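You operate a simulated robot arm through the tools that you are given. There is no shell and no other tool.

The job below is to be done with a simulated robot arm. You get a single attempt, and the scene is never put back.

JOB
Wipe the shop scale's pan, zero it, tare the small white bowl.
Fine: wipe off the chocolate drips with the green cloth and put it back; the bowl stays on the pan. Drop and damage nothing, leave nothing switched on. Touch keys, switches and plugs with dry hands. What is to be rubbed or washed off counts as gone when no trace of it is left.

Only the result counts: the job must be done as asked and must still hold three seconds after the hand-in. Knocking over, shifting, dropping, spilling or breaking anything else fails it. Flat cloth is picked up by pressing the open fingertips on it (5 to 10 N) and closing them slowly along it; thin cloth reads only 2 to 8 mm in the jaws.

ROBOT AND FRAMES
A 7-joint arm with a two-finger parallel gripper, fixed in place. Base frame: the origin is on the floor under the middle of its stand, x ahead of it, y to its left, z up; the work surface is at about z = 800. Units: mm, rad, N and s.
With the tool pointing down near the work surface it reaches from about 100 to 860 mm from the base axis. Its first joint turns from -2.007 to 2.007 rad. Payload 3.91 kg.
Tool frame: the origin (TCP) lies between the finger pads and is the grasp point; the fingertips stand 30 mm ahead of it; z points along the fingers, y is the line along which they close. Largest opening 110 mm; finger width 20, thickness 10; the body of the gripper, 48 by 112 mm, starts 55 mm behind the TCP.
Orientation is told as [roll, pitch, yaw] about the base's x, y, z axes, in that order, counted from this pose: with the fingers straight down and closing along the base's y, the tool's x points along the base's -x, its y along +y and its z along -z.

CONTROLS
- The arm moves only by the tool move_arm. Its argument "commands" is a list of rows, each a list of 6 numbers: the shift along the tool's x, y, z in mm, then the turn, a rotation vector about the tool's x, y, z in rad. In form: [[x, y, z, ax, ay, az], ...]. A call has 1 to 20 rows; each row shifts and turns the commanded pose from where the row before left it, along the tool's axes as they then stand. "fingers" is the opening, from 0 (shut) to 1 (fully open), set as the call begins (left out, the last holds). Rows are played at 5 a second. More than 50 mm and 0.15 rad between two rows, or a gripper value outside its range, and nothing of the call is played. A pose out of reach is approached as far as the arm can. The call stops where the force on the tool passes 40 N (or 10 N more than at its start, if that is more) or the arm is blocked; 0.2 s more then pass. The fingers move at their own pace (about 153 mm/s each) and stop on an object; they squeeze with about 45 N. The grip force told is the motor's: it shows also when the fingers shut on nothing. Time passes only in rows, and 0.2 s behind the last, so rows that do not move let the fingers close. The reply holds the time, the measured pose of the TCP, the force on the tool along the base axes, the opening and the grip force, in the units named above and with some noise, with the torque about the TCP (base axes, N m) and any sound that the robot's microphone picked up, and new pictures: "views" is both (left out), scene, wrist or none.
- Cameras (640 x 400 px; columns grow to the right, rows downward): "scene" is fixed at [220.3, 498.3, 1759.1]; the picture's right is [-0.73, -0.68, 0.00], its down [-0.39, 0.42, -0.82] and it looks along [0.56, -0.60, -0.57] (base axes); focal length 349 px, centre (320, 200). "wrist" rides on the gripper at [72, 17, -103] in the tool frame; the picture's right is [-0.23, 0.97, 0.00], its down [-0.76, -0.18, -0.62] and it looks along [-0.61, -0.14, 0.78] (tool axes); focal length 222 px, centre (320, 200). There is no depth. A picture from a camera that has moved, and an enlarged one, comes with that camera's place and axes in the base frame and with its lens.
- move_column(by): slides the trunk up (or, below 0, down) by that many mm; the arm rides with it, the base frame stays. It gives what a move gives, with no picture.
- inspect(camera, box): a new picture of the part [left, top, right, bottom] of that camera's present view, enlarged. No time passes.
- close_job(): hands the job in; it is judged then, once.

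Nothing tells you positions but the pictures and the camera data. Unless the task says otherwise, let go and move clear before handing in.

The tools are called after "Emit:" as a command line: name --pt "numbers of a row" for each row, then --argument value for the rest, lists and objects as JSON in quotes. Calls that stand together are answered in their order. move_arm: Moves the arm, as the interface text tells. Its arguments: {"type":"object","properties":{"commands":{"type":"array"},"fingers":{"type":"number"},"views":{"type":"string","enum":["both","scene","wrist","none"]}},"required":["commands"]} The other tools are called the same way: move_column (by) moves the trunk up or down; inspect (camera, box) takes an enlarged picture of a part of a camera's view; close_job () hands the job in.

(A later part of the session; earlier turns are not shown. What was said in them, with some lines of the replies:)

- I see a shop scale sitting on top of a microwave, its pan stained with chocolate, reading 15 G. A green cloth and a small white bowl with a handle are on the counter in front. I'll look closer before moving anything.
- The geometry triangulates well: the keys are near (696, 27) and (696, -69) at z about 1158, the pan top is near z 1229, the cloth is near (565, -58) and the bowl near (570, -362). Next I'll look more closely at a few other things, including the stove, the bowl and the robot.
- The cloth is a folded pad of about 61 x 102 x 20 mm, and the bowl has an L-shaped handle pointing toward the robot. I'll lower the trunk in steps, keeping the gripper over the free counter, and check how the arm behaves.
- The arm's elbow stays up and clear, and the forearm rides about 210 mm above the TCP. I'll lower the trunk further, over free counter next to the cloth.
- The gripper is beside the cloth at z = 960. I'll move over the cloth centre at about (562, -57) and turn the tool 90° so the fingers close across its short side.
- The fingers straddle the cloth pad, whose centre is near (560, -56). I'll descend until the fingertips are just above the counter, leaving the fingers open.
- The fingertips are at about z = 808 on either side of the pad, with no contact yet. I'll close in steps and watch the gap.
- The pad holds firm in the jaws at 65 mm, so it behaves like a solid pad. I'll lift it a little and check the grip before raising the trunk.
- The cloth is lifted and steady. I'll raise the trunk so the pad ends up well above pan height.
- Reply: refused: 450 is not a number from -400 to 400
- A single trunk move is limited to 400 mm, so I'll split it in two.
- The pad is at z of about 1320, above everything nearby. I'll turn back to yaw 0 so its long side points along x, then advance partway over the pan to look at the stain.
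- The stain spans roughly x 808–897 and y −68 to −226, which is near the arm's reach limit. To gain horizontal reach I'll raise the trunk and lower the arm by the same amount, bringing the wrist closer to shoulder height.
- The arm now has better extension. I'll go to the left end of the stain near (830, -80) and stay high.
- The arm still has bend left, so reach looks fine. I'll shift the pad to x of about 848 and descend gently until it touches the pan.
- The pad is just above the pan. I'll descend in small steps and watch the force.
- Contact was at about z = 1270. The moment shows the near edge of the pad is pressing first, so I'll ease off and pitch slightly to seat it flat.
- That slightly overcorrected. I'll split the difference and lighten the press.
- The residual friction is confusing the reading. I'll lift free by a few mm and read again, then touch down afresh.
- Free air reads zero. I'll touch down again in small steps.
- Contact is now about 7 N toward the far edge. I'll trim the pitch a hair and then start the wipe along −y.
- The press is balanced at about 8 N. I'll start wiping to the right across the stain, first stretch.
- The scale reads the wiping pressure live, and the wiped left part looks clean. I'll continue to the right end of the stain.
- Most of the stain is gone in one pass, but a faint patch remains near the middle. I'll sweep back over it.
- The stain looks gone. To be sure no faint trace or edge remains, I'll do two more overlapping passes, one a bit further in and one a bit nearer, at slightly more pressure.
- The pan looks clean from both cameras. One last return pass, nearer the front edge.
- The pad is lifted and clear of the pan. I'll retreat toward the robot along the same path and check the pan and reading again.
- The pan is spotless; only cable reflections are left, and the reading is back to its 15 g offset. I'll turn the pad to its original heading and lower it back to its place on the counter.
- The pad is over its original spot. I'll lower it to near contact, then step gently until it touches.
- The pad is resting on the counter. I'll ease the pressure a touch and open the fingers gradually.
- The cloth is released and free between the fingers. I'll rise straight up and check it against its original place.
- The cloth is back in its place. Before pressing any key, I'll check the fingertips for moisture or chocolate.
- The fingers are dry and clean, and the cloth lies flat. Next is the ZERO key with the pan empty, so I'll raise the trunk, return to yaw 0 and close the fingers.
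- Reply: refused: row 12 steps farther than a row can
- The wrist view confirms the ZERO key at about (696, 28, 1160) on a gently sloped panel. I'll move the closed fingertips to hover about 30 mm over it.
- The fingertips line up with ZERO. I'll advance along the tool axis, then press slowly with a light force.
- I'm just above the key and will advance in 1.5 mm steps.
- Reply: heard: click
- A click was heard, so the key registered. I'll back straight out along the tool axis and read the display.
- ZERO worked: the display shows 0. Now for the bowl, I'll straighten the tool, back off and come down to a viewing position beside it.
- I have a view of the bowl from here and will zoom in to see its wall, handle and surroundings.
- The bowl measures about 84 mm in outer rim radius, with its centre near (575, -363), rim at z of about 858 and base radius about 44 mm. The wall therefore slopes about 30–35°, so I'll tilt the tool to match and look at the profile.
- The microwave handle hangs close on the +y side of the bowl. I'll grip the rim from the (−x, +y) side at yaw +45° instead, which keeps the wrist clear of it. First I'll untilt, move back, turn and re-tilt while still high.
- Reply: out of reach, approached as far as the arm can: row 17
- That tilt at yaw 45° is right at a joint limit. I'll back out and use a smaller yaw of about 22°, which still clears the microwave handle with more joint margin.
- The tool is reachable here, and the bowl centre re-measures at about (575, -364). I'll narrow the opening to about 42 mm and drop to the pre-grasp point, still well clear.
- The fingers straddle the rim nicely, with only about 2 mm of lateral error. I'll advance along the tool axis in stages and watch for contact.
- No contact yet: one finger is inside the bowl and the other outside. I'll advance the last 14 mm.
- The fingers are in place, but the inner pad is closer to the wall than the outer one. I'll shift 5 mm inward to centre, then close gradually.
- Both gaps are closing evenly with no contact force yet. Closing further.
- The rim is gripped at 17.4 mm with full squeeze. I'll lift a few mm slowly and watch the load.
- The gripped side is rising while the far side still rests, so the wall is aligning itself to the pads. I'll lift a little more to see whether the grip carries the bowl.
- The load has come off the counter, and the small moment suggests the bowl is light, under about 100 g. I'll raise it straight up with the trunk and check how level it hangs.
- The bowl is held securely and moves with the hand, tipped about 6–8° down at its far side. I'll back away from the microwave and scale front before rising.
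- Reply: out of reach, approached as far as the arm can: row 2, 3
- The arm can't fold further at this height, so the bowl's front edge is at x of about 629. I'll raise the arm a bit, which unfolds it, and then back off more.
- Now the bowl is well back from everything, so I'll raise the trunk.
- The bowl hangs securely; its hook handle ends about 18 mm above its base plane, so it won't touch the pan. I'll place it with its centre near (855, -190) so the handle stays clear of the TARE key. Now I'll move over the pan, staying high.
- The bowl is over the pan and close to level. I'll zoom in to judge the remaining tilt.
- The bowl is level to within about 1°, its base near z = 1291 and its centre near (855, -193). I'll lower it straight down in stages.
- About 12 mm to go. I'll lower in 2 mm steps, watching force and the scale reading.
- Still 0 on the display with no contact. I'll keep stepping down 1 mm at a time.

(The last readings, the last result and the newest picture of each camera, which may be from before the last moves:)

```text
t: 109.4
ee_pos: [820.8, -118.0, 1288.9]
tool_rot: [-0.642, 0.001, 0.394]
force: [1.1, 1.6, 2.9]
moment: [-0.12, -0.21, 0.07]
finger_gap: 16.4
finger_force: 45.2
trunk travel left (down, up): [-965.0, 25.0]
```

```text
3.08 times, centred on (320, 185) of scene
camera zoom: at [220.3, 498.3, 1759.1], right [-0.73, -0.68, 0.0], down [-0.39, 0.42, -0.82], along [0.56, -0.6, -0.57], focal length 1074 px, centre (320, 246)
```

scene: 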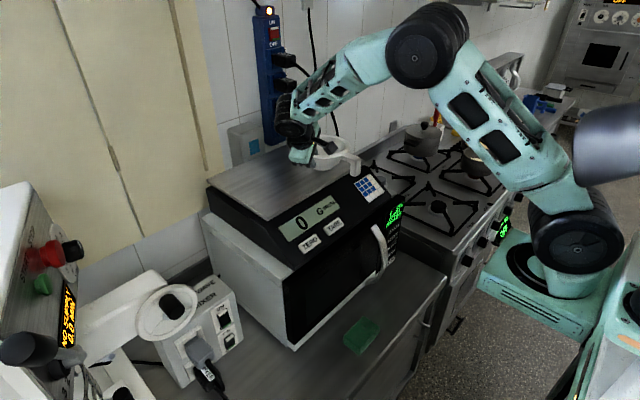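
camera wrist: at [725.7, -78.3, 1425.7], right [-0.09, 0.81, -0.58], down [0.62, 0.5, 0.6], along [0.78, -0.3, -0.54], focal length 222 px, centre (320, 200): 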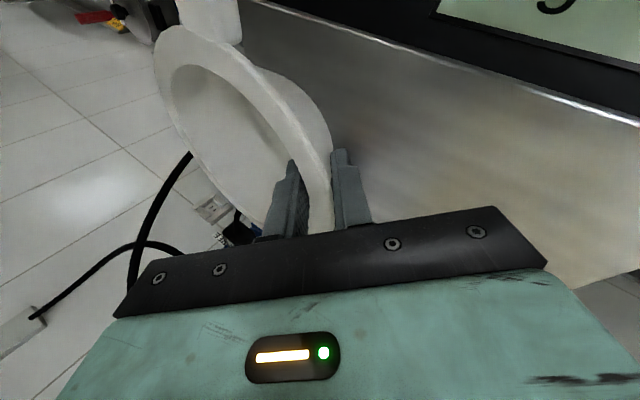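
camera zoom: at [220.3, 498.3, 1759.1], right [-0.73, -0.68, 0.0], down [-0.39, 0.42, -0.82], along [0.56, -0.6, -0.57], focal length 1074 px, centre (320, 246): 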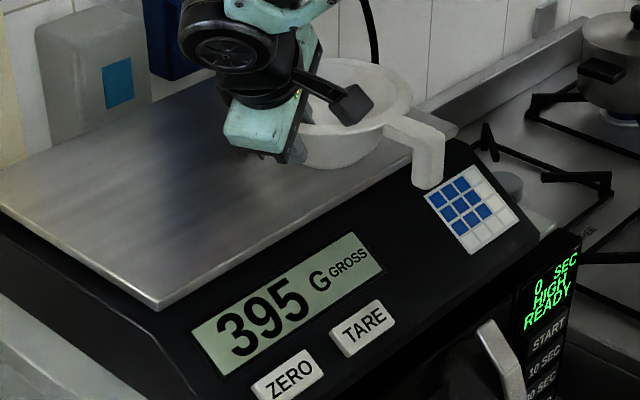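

The bowl is touching the pan at about 3 N. I'll release gently by opening in small steps.

Emit:
move_arm --pt "0 0 0 0 0 0" --pt "0 0 0 0 0 0" --fingers 0.17 --views "none"

Emit:
move_arm --pt "0 0 0 0 0 0" --pt "0 0 0 0 0 0" --fingers 0.25 --views "none"

Emit:
move_arm --pt "0 0 0 0 0 0" --pt "0 0 0 0 0 0" --fingers 0.36 --views "both"

Emit:
inspect --camera "wrist" --box '[120, 0, 440, 240]'

Emit:
inspect --camera "scene" --box '[240, 120, 400, 250]'

```text
t: 110.0
ee_pos: [820.7, -118.5, 1290.2]
tool_rot: [-0.641, 0.001, 0.391]
force: [0.1, 0.3, 0.1]
moment: [-0.01, -0.03, 0.02]
finger_gap: 19.1
finger_force: 0.3
trunk travel left (down, up): [-965.0, 25.0]
```

```text
t: 110.6
ee_pos: [820.9, -119.2, 1290.2]
tool_rot: [-0.639, 0.003, 0.394]
force: [-0.2, 0.1, 0.4]
moment: [0.0, -0.02, -0.01]
finger_gap: 27.2
finger_force: 0.0
trunk travel left (down, up): [-965.0, 25.0]
```

```text
t: 111.2
ee_pos: [820.0, -118.7, 1289.5]
tool_rot: [-0.641, 0.003, 0.392]
force: [-0.3, 1.0, 0.2]
moment: [-0.02, -0.02, 0.03]
finger_gap: 39.5
finger_force: 0.0
trunk travel left (down, up): [-965.0, 25.0]
camera wrist: at [725.5, -76.3, 1362.1], right [-0.09, 0.81, -0.58], down [0.62, 0.5, 0.61], along [0.78, -0.3, -0.54], focal length 222 px, centre (320, 200)
```

scene: 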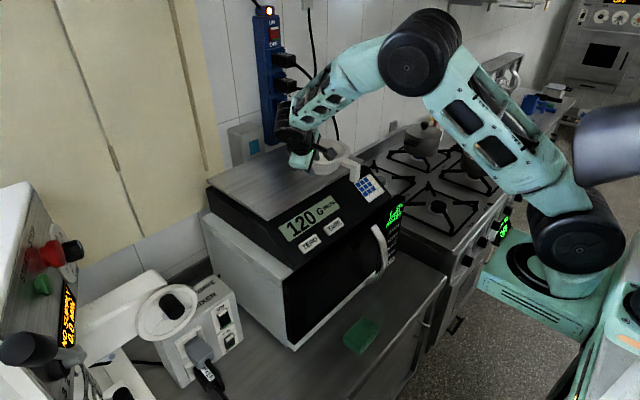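
wrist: 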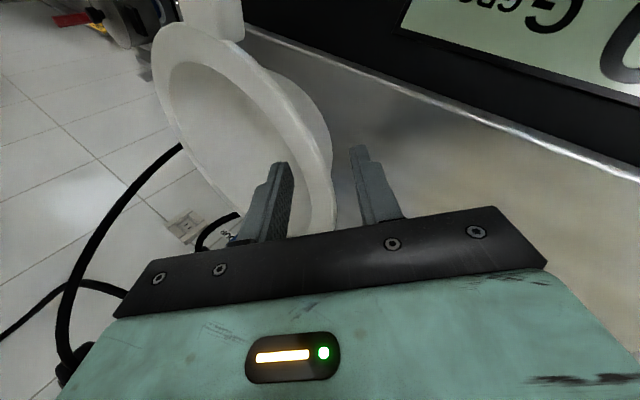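

```text
1.67 times, centred on (280, 120) of wrist
camera zoom: at [725.5, -76.3, 1362.1], right [-0.09, 0.81, -0.58], down [0.62, 0.5, 0.61], along [0.78, -0.3, -0.54], focal length 370 px, centre (387, 333)
```

zoom: 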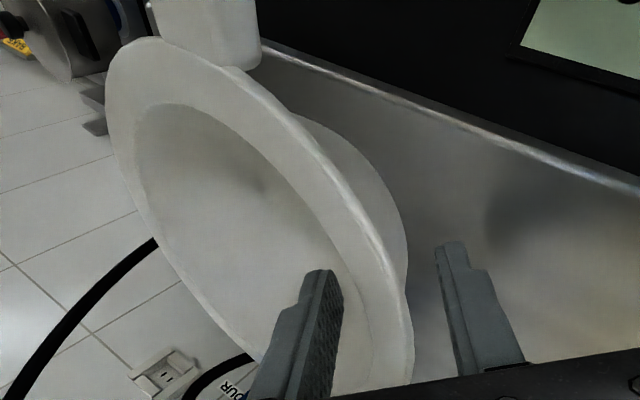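

```text
3.08 times, centred on (320, 185) of scene
camera zoom: at [220.3, 498.3, 1759.1], right [-0.73, -0.68, 0.0], down [-0.39, 0.42, -0.82], along [0.56, -0.6, -0.57], focal length 1074 px, centre (320, 246)
```

zoom: 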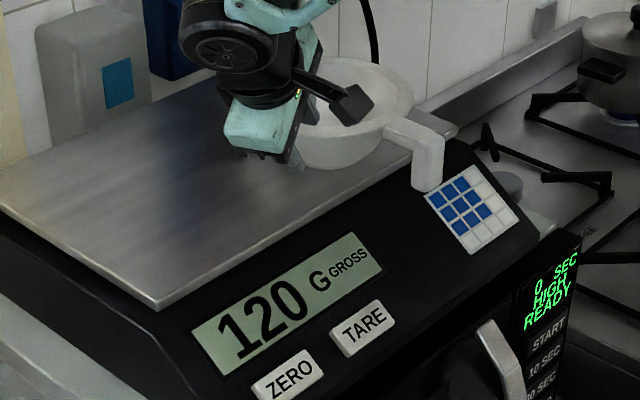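

The bowl stands on the pan and the scale reads 120 g. I'll back the fingers out along the wall direction.

Emit:
move_arm --pt "0 0 -8 0 0 0" --pt "0 0 -10 0 0 0" --pt "0 0 -15 0 0 0" --pt "0 0 -25 0 0 0" --pt "0 0 -30 0 0 0" --pt "0 0 0 0 0 0" --fingers 0.36 --views "both"

Emit:
inspect --camera "scene" --box '[240, 120, 400, 250]'

```text
t: 112.6
ee_pos: [800.8, -68.5, 1359.8]
tool_rot: [-0.64, 0.003, 0.392]
force: [-0.2, 0.4, -0.2]
moment: [0.0, 0.0, 0.04]
finger_gap: 39.7
finger_force: 0.1
trunk travel left (down, up): [-965.0, 25.0]
camera wrist: at [705.4, -27.3, 1432.0], right [-0.09, 0.81, -0.58], down [0.62, 0.5, 0.61], along [0.78, -0.3, -0.54], focal length 222 px, centre (320, 200)
```

scene: 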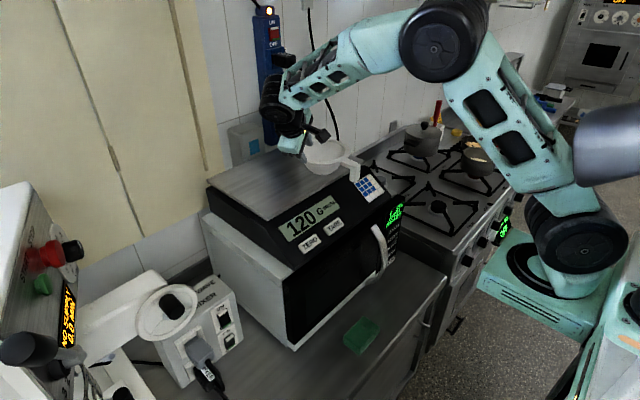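
wrist: 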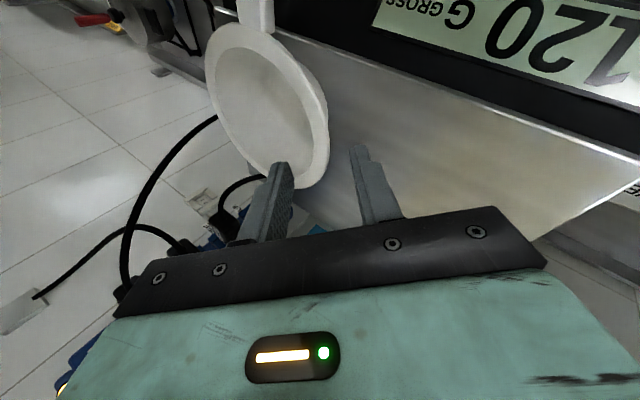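

```text
3.08 times, centred on (320, 185) of scene
camera zoom: at [220.3, 498.3, 1759.1], right [-0.73, -0.68, 0.0], down [-0.39, 0.42, -0.82], along [0.56, -0.6, -0.57], focal length 1074 px, centre (320, 246)
```

zoom: 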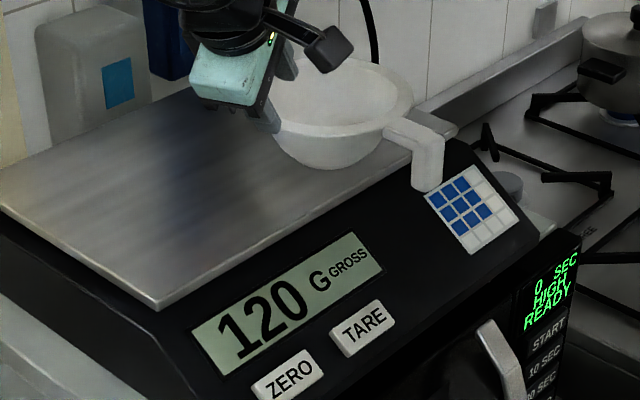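

The bowl is stable at 120 g gross. I'll retreat toward the robot, straighten the tool and close the fingers for the TARE key.

Emit:
move_arm --pt "37 12.3 -9.2 0 0 0" --pt "37 12.3 -9.2 0 0 0" --pt "37 12.3 -9.2 0 0 0" --pt "37 12.3 -9.2 0 0 0" --pt "0 0 0 -0.128 0 0" --pt "0 0 0 -0.128 0 0" --pt "0 0 0 -0.128 0 0" --pt "0 0 0 -0.128 0 0" --pt "0 0 0 -0.128 0 0" --pt "0 0 0 0 0 0.131" --pt "0 0 0 0 0 0.131" --pt "0 0 0 0 0 0.131" --pt "0 0 0 0 -0.14 0" --pt "0 0 0 0 -0.14 0" --pt "0 0 0 0 0 0" --fingers 0 --views "both"

Emit:
inspect --camera "scene" --box '[240, 120, 400, 250]'

```text
t: 115.8
ee_pos: [640.9, -69.5, 1360.3]
tool_rot: [0.0, -0.28, 0.001]
force: [0.1, 0.0, -0.5]
moment: [0.01, -0.02, 0.0]
finger_gap: 0.0
finger_force: 37.1
trunk travel left (down, up): [-965.0, 25.0]
camera wrist: at [542.2, -52.4, 1439.3], right [0.22, 0.97, 0.06], down [0.56, -0.18, 0.81], along [0.8, -0.14, -0.58], focal length 222 px, centre (320, 200)
```

scene: 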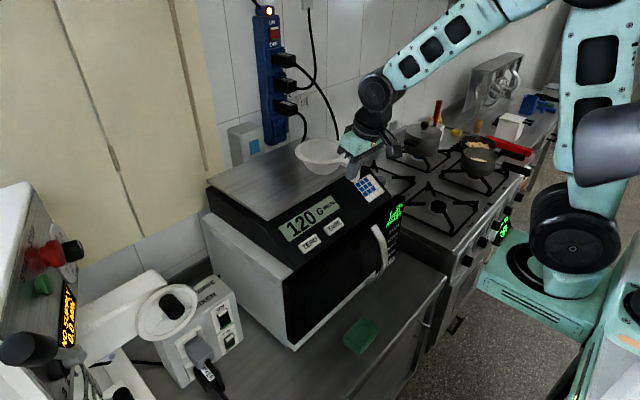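
wrist: 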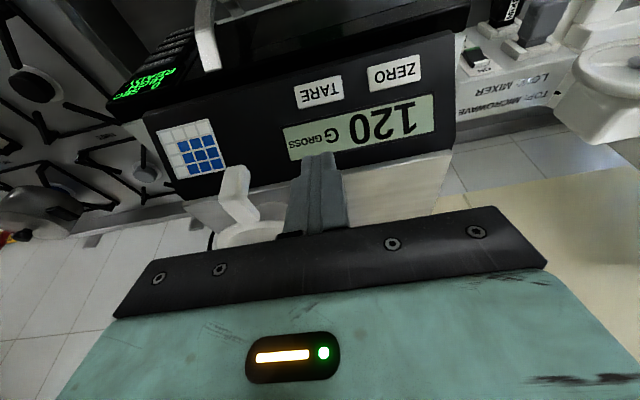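

```text
3.08 times, centred on (320, 185) of scene
camera zoom: at [220.3, 498.3, 1759.1], right [-0.73, -0.68, 0.0], down [-0.39, 0.42, -0.82], along [0.56, -0.6, -0.57], focal length 1074 px, centre (320, 246)
```

zoom: 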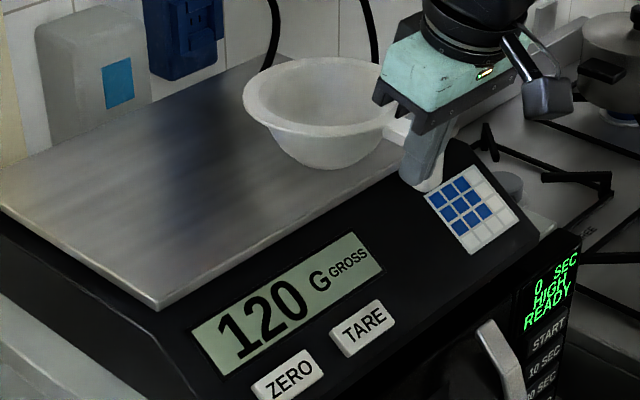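

TARE confirmed at about (695, -70, 1159), with the bowl handle well off to the side. I'll move to hover about 30 mm above the key.

Emit:
move_arm --pt "0.6 0 29 0 0 0" --pt "0.6 0 29 0 0 0" --pt "0.6 0 29 0 0 0" --pt "0.6 0 29 0 0 0" --pt "0.6 0 29 0 0 0" --pt "0 0 0 0 0 0" --fingers 0 --views "both"

Emit:
inspect --camera "scene" --box '[240, 120, 400, 250]'

```text
t: 117.2
ee_pos: [678.2, -69.2, 1218.9]
tool_rot: [0.0, -0.278, 0.0]
force: [0.3, 0.5, -1.6]
moment: [-0.01, -0.02, -0.01]
finger_gap: 0.3
finger_force: 37.8
trunk travel left (down, up): [-965.0, 25.0]
camera wrist: at [580.4, -52.3, 1298.8], right [0.22, 0.97, 0.06], down [0.56, -0.18, 0.81], along [0.8, -0.14, -0.58], focal length 222 px, centre (320, 200)
```

scene: 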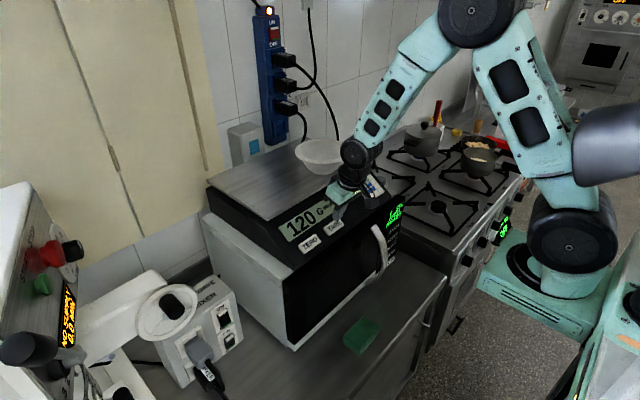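
wrist: 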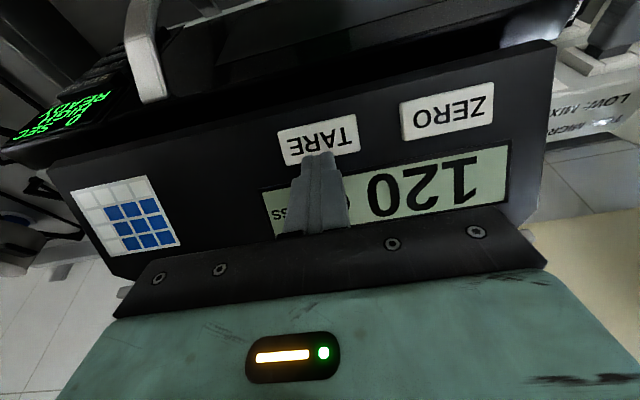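

```text
3.08 times, centred on (320, 185) of scene
camera zoom: at [220.3, 498.3, 1759.1], right [-0.73, -0.68, 0.0], down [-0.39, 0.42, -0.82], along [0.56, -0.6, -0.57], focal length 1074 px, centre (320, 246)
```

zoom: 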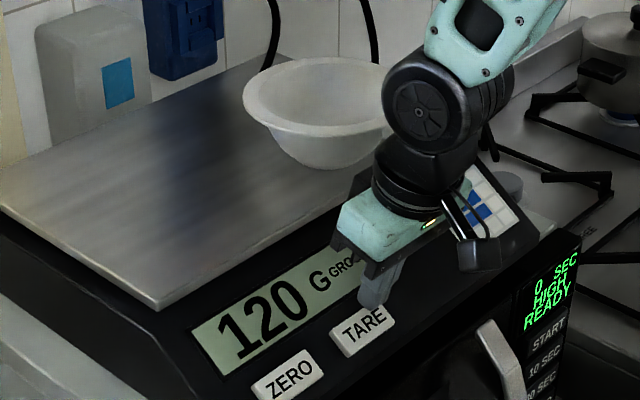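

The fingertips line up on TARE. I'll advance to just above it, then press slowly.

Emit:
move_arm --pt "0 0 13 0 0 0" --pt "0 0 8 0 0 0" --pt "0 0 3 0 0 0" --pt "0 0 0 0 0 0" --fingers 0 --views "none"

Emit:
move_arm --pt "0 0 1.5 0 0 0" --pt "0 0 1.5 0 0 0" --fingers 0 --views "none"

```text
t: 118.2
ee_pos: [685.1, -69.8, 1197.3]
tool_rot: [0.0, -0.277, -0.001]
force: [-0.2, 0.0, -0.4]
moment: [-0.01, 0.0, 0.02]
finger_gap: 0.1
finger_force: 38.1
trunk travel left (down, up): [-965.0, 25.0]
```

```text
t: 118.8
ee_pos: [685.3, -70.7, 1194.4]
tool_rot: [0.0, -0.281, 0.002]
force: [0.4, 0.2, 0.3]
moment: [0.0, -0.01, 0.02]
finger_gap: 0.0
finger_force: 37.9
trunk travel left (down, up): [-965.0, 25.0]
```

Emit:
move_arm --pt "0 0 1 0 0 0" --pt "0 0 1 0 0 0" --pt "0 0 1 0 0 0" --fingers 0 --views "none"

```text
t: 119.6
ee_pos: [686.3, -70.0, 1191.4]
tool_rot: [0.0, -0.28, 0.0]
force: [-0.6, 0.1, 3.4]
moment: [0.01, -0.02, 0.02]
finger_gap: 0.1
finger_force: 37.2
trunk travel left (down, up): [-965.0, 25.0]
heard: click
```

A click was heard, so TARE was pressed. I'll back off along the tool axis.

Emit:
move_arm --pt "0 0 -10 0 0 0" --pt "0 0 -25 0 0 0" --pt "0 0 -35 0 0 0" --pt "25 0 -35 0 0 0" --pt "30 0 -30 0 0 0" --pt "0 0 0 0 0 0" --fingers 0 --views "both"

Emit:
inspect --camera "scene" --box '[240, 120, 400, 250]'

```text
t: 121.0
ee_pos: [594.4, -69.5, 1306.8]
tool_rot: [0.002, -0.278, -0.001]
force: [-1.3, 0.4, 0.6]
moment: [0.02, -0.04, 0.03]
finger_gap: 0.0
finger_force: 38.4
trunk travel left (down, up): [-965.0, 25.0]
camera wrist: at [496.7, -52.5, 1386.0], right [0.22, 0.97, 0.06], down [0.56, -0.18, 0.81], along [0.8, -0.14, -0.58], focal length 222 px, centre (320, 200)
```

scene: 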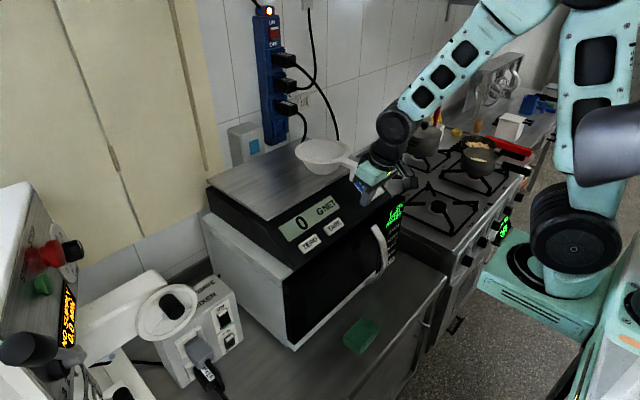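
wrist: 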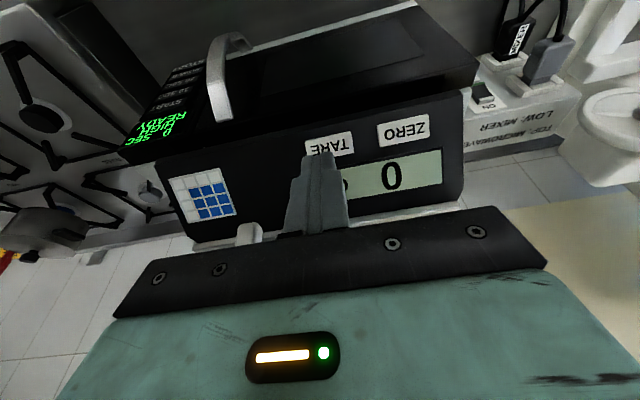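

```text
3.08 times, centred on (320, 185) of scene
camera zoom: at [220.3, 498.3, 1759.1], right [-0.73, -0.68, 0.0], down [-0.39, 0.42, -0.82], along [0.56, -0.6, -0.57], focal length 1074 px, centre (320, 246)
```

zoom: 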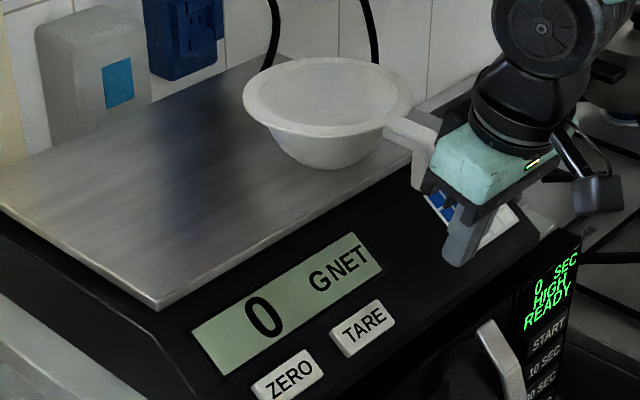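

The display now shows 0 G NET with the bowl on the pan. I'll pull the arm well clear and do a final check of the pan, bowl and cloth.

Emit:
move_arm --pt "0 0 -30 0 0.14 0" --pt "0 0 -30 0 0.138 0" --pt "30 0 -20 0 0 0" --pt "30 0 -20 0 0 0" --pt "0 0 0 0 0 0" --fingers 0.3 --views "both"

Emit:
inspect --camera "scene" --box '[250, 130, 370, 210]'

Emit:
inspect --camera "scene" --box '[300, 230, 460, 370]'

Emit:
inspect --camera "wrist" --box '[120, 60, 480, 260]'

```text
t: 122.2
ee_pos: [520.7, -69.5, 1406.5]
tool_rot: [-0.001, -0.003, 0.0]
force: [0.0, 0.4, -0.6]
moment: [0.0, -0.04, -0.01]
finger_gap: 33.2
finger_force: 0.0
trunk travel left (down, up): [-965.0, 25.0]
camera wrist: at [448.6, -51.9, 1509.6], right [0.23, 0.97, 0.0], down [0.76, -0.18, 0.62], along [0.61, -0.14, -0.78], focal length 222 px, centre (320, 200)
```

scene: 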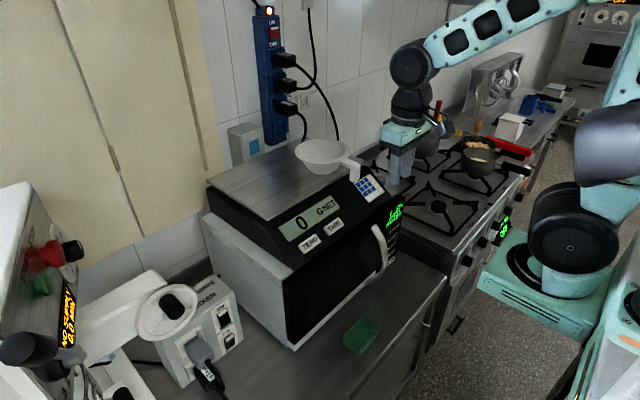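
wrist: 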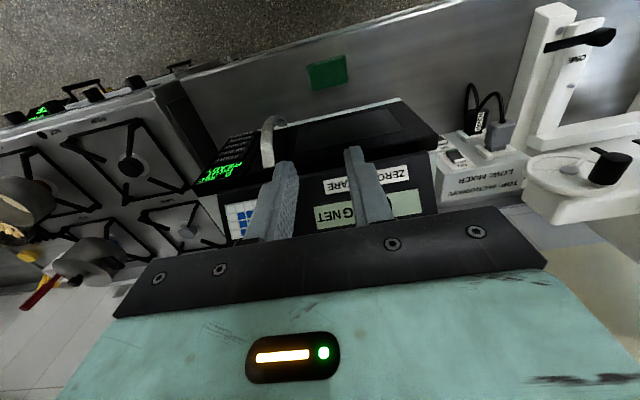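

```text
5.00 times, centred on (310, 170) of scene
camera zoom: at [220.3, 498.3, 1759.1], right [-0.73, -0.68, 0.0], down [-0.39, 0.42, -0.82], along [0.56, -0.6, -0.57], focal length 1746 px, centre (370, 350)
```

zoom: 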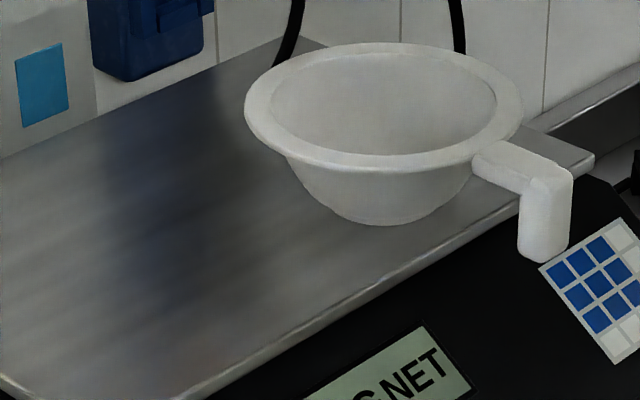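

```text
2.86 times, centred on (380, 300) of scene
camera zoom: at [220.3, 498.3, 1759.1], right [-0.73, -0.68, 0.0], down [-0.39, 0.42, -0.82], along [0.56, -0.6, -0.57], focal length 998 px, centre (149, -86)
```

zoom: 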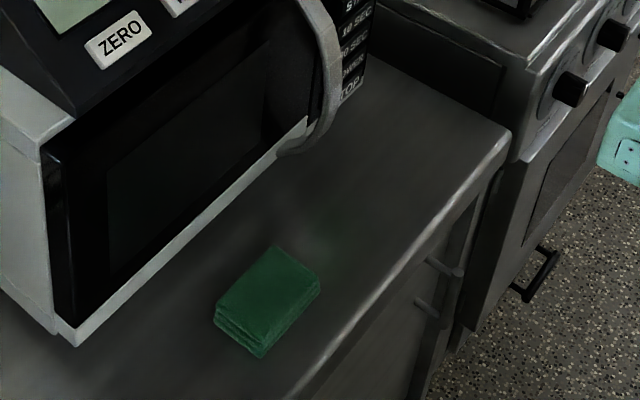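

```text
1.78 times, centred on (300, 160) of wrist
camera zoom: at [448.6, -51.9, 1509.6], right [0.23, 0.97, 0.0], down [0.76, -0.18, 0.62], along [0.61, -0.14, -0.78], focal length 395 px, centre (356, 271)
```

zoom: 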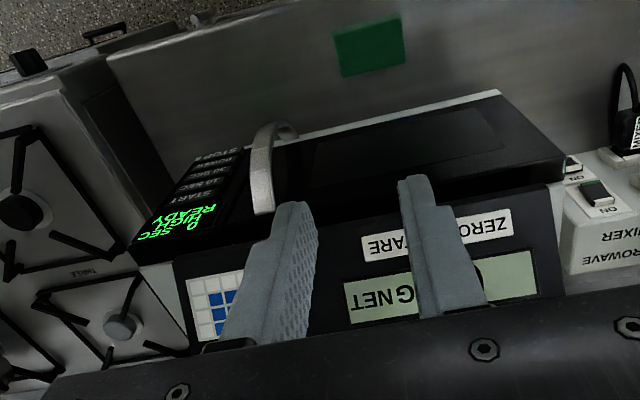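

The pan is clean, the bowl stands on it, and the scale shows 0 G NET. The cloth is back in place, nothing else has been touched or switched on, and the arm is clear, so I'm handing in.

Emit:
close_job

```text
The job is handed in.
```

The pan is wiped, the scale is zeroed, and the small white bowl is tared and still on the pan. The display reads 0 G NET.

- **Wiping:** I went over the chocolate four times with the green cloth, and no trace shows in the camera views. The cloth is back where it was on the counter, within a few millimetres.
- **Zeroing:** The pan read 15 g when empty. I pressed ZERO with nothing on it and the reading went to 0.
- **Taring:** The bowl weighed 120 g before I pressed TARE. It sits right of centre on the pan, with its handle out over the front edge.
- **Hands:** The cameras showed no moisture or chocolate on the fingers before I pressed ZERO, and they touched only the bowl before TARE.

I switched nothing on. The wall power strip was already on when I started, and I left it that way because the scale would probably lose its zero and tare without power. I dropped, knocked or spilled nothing.
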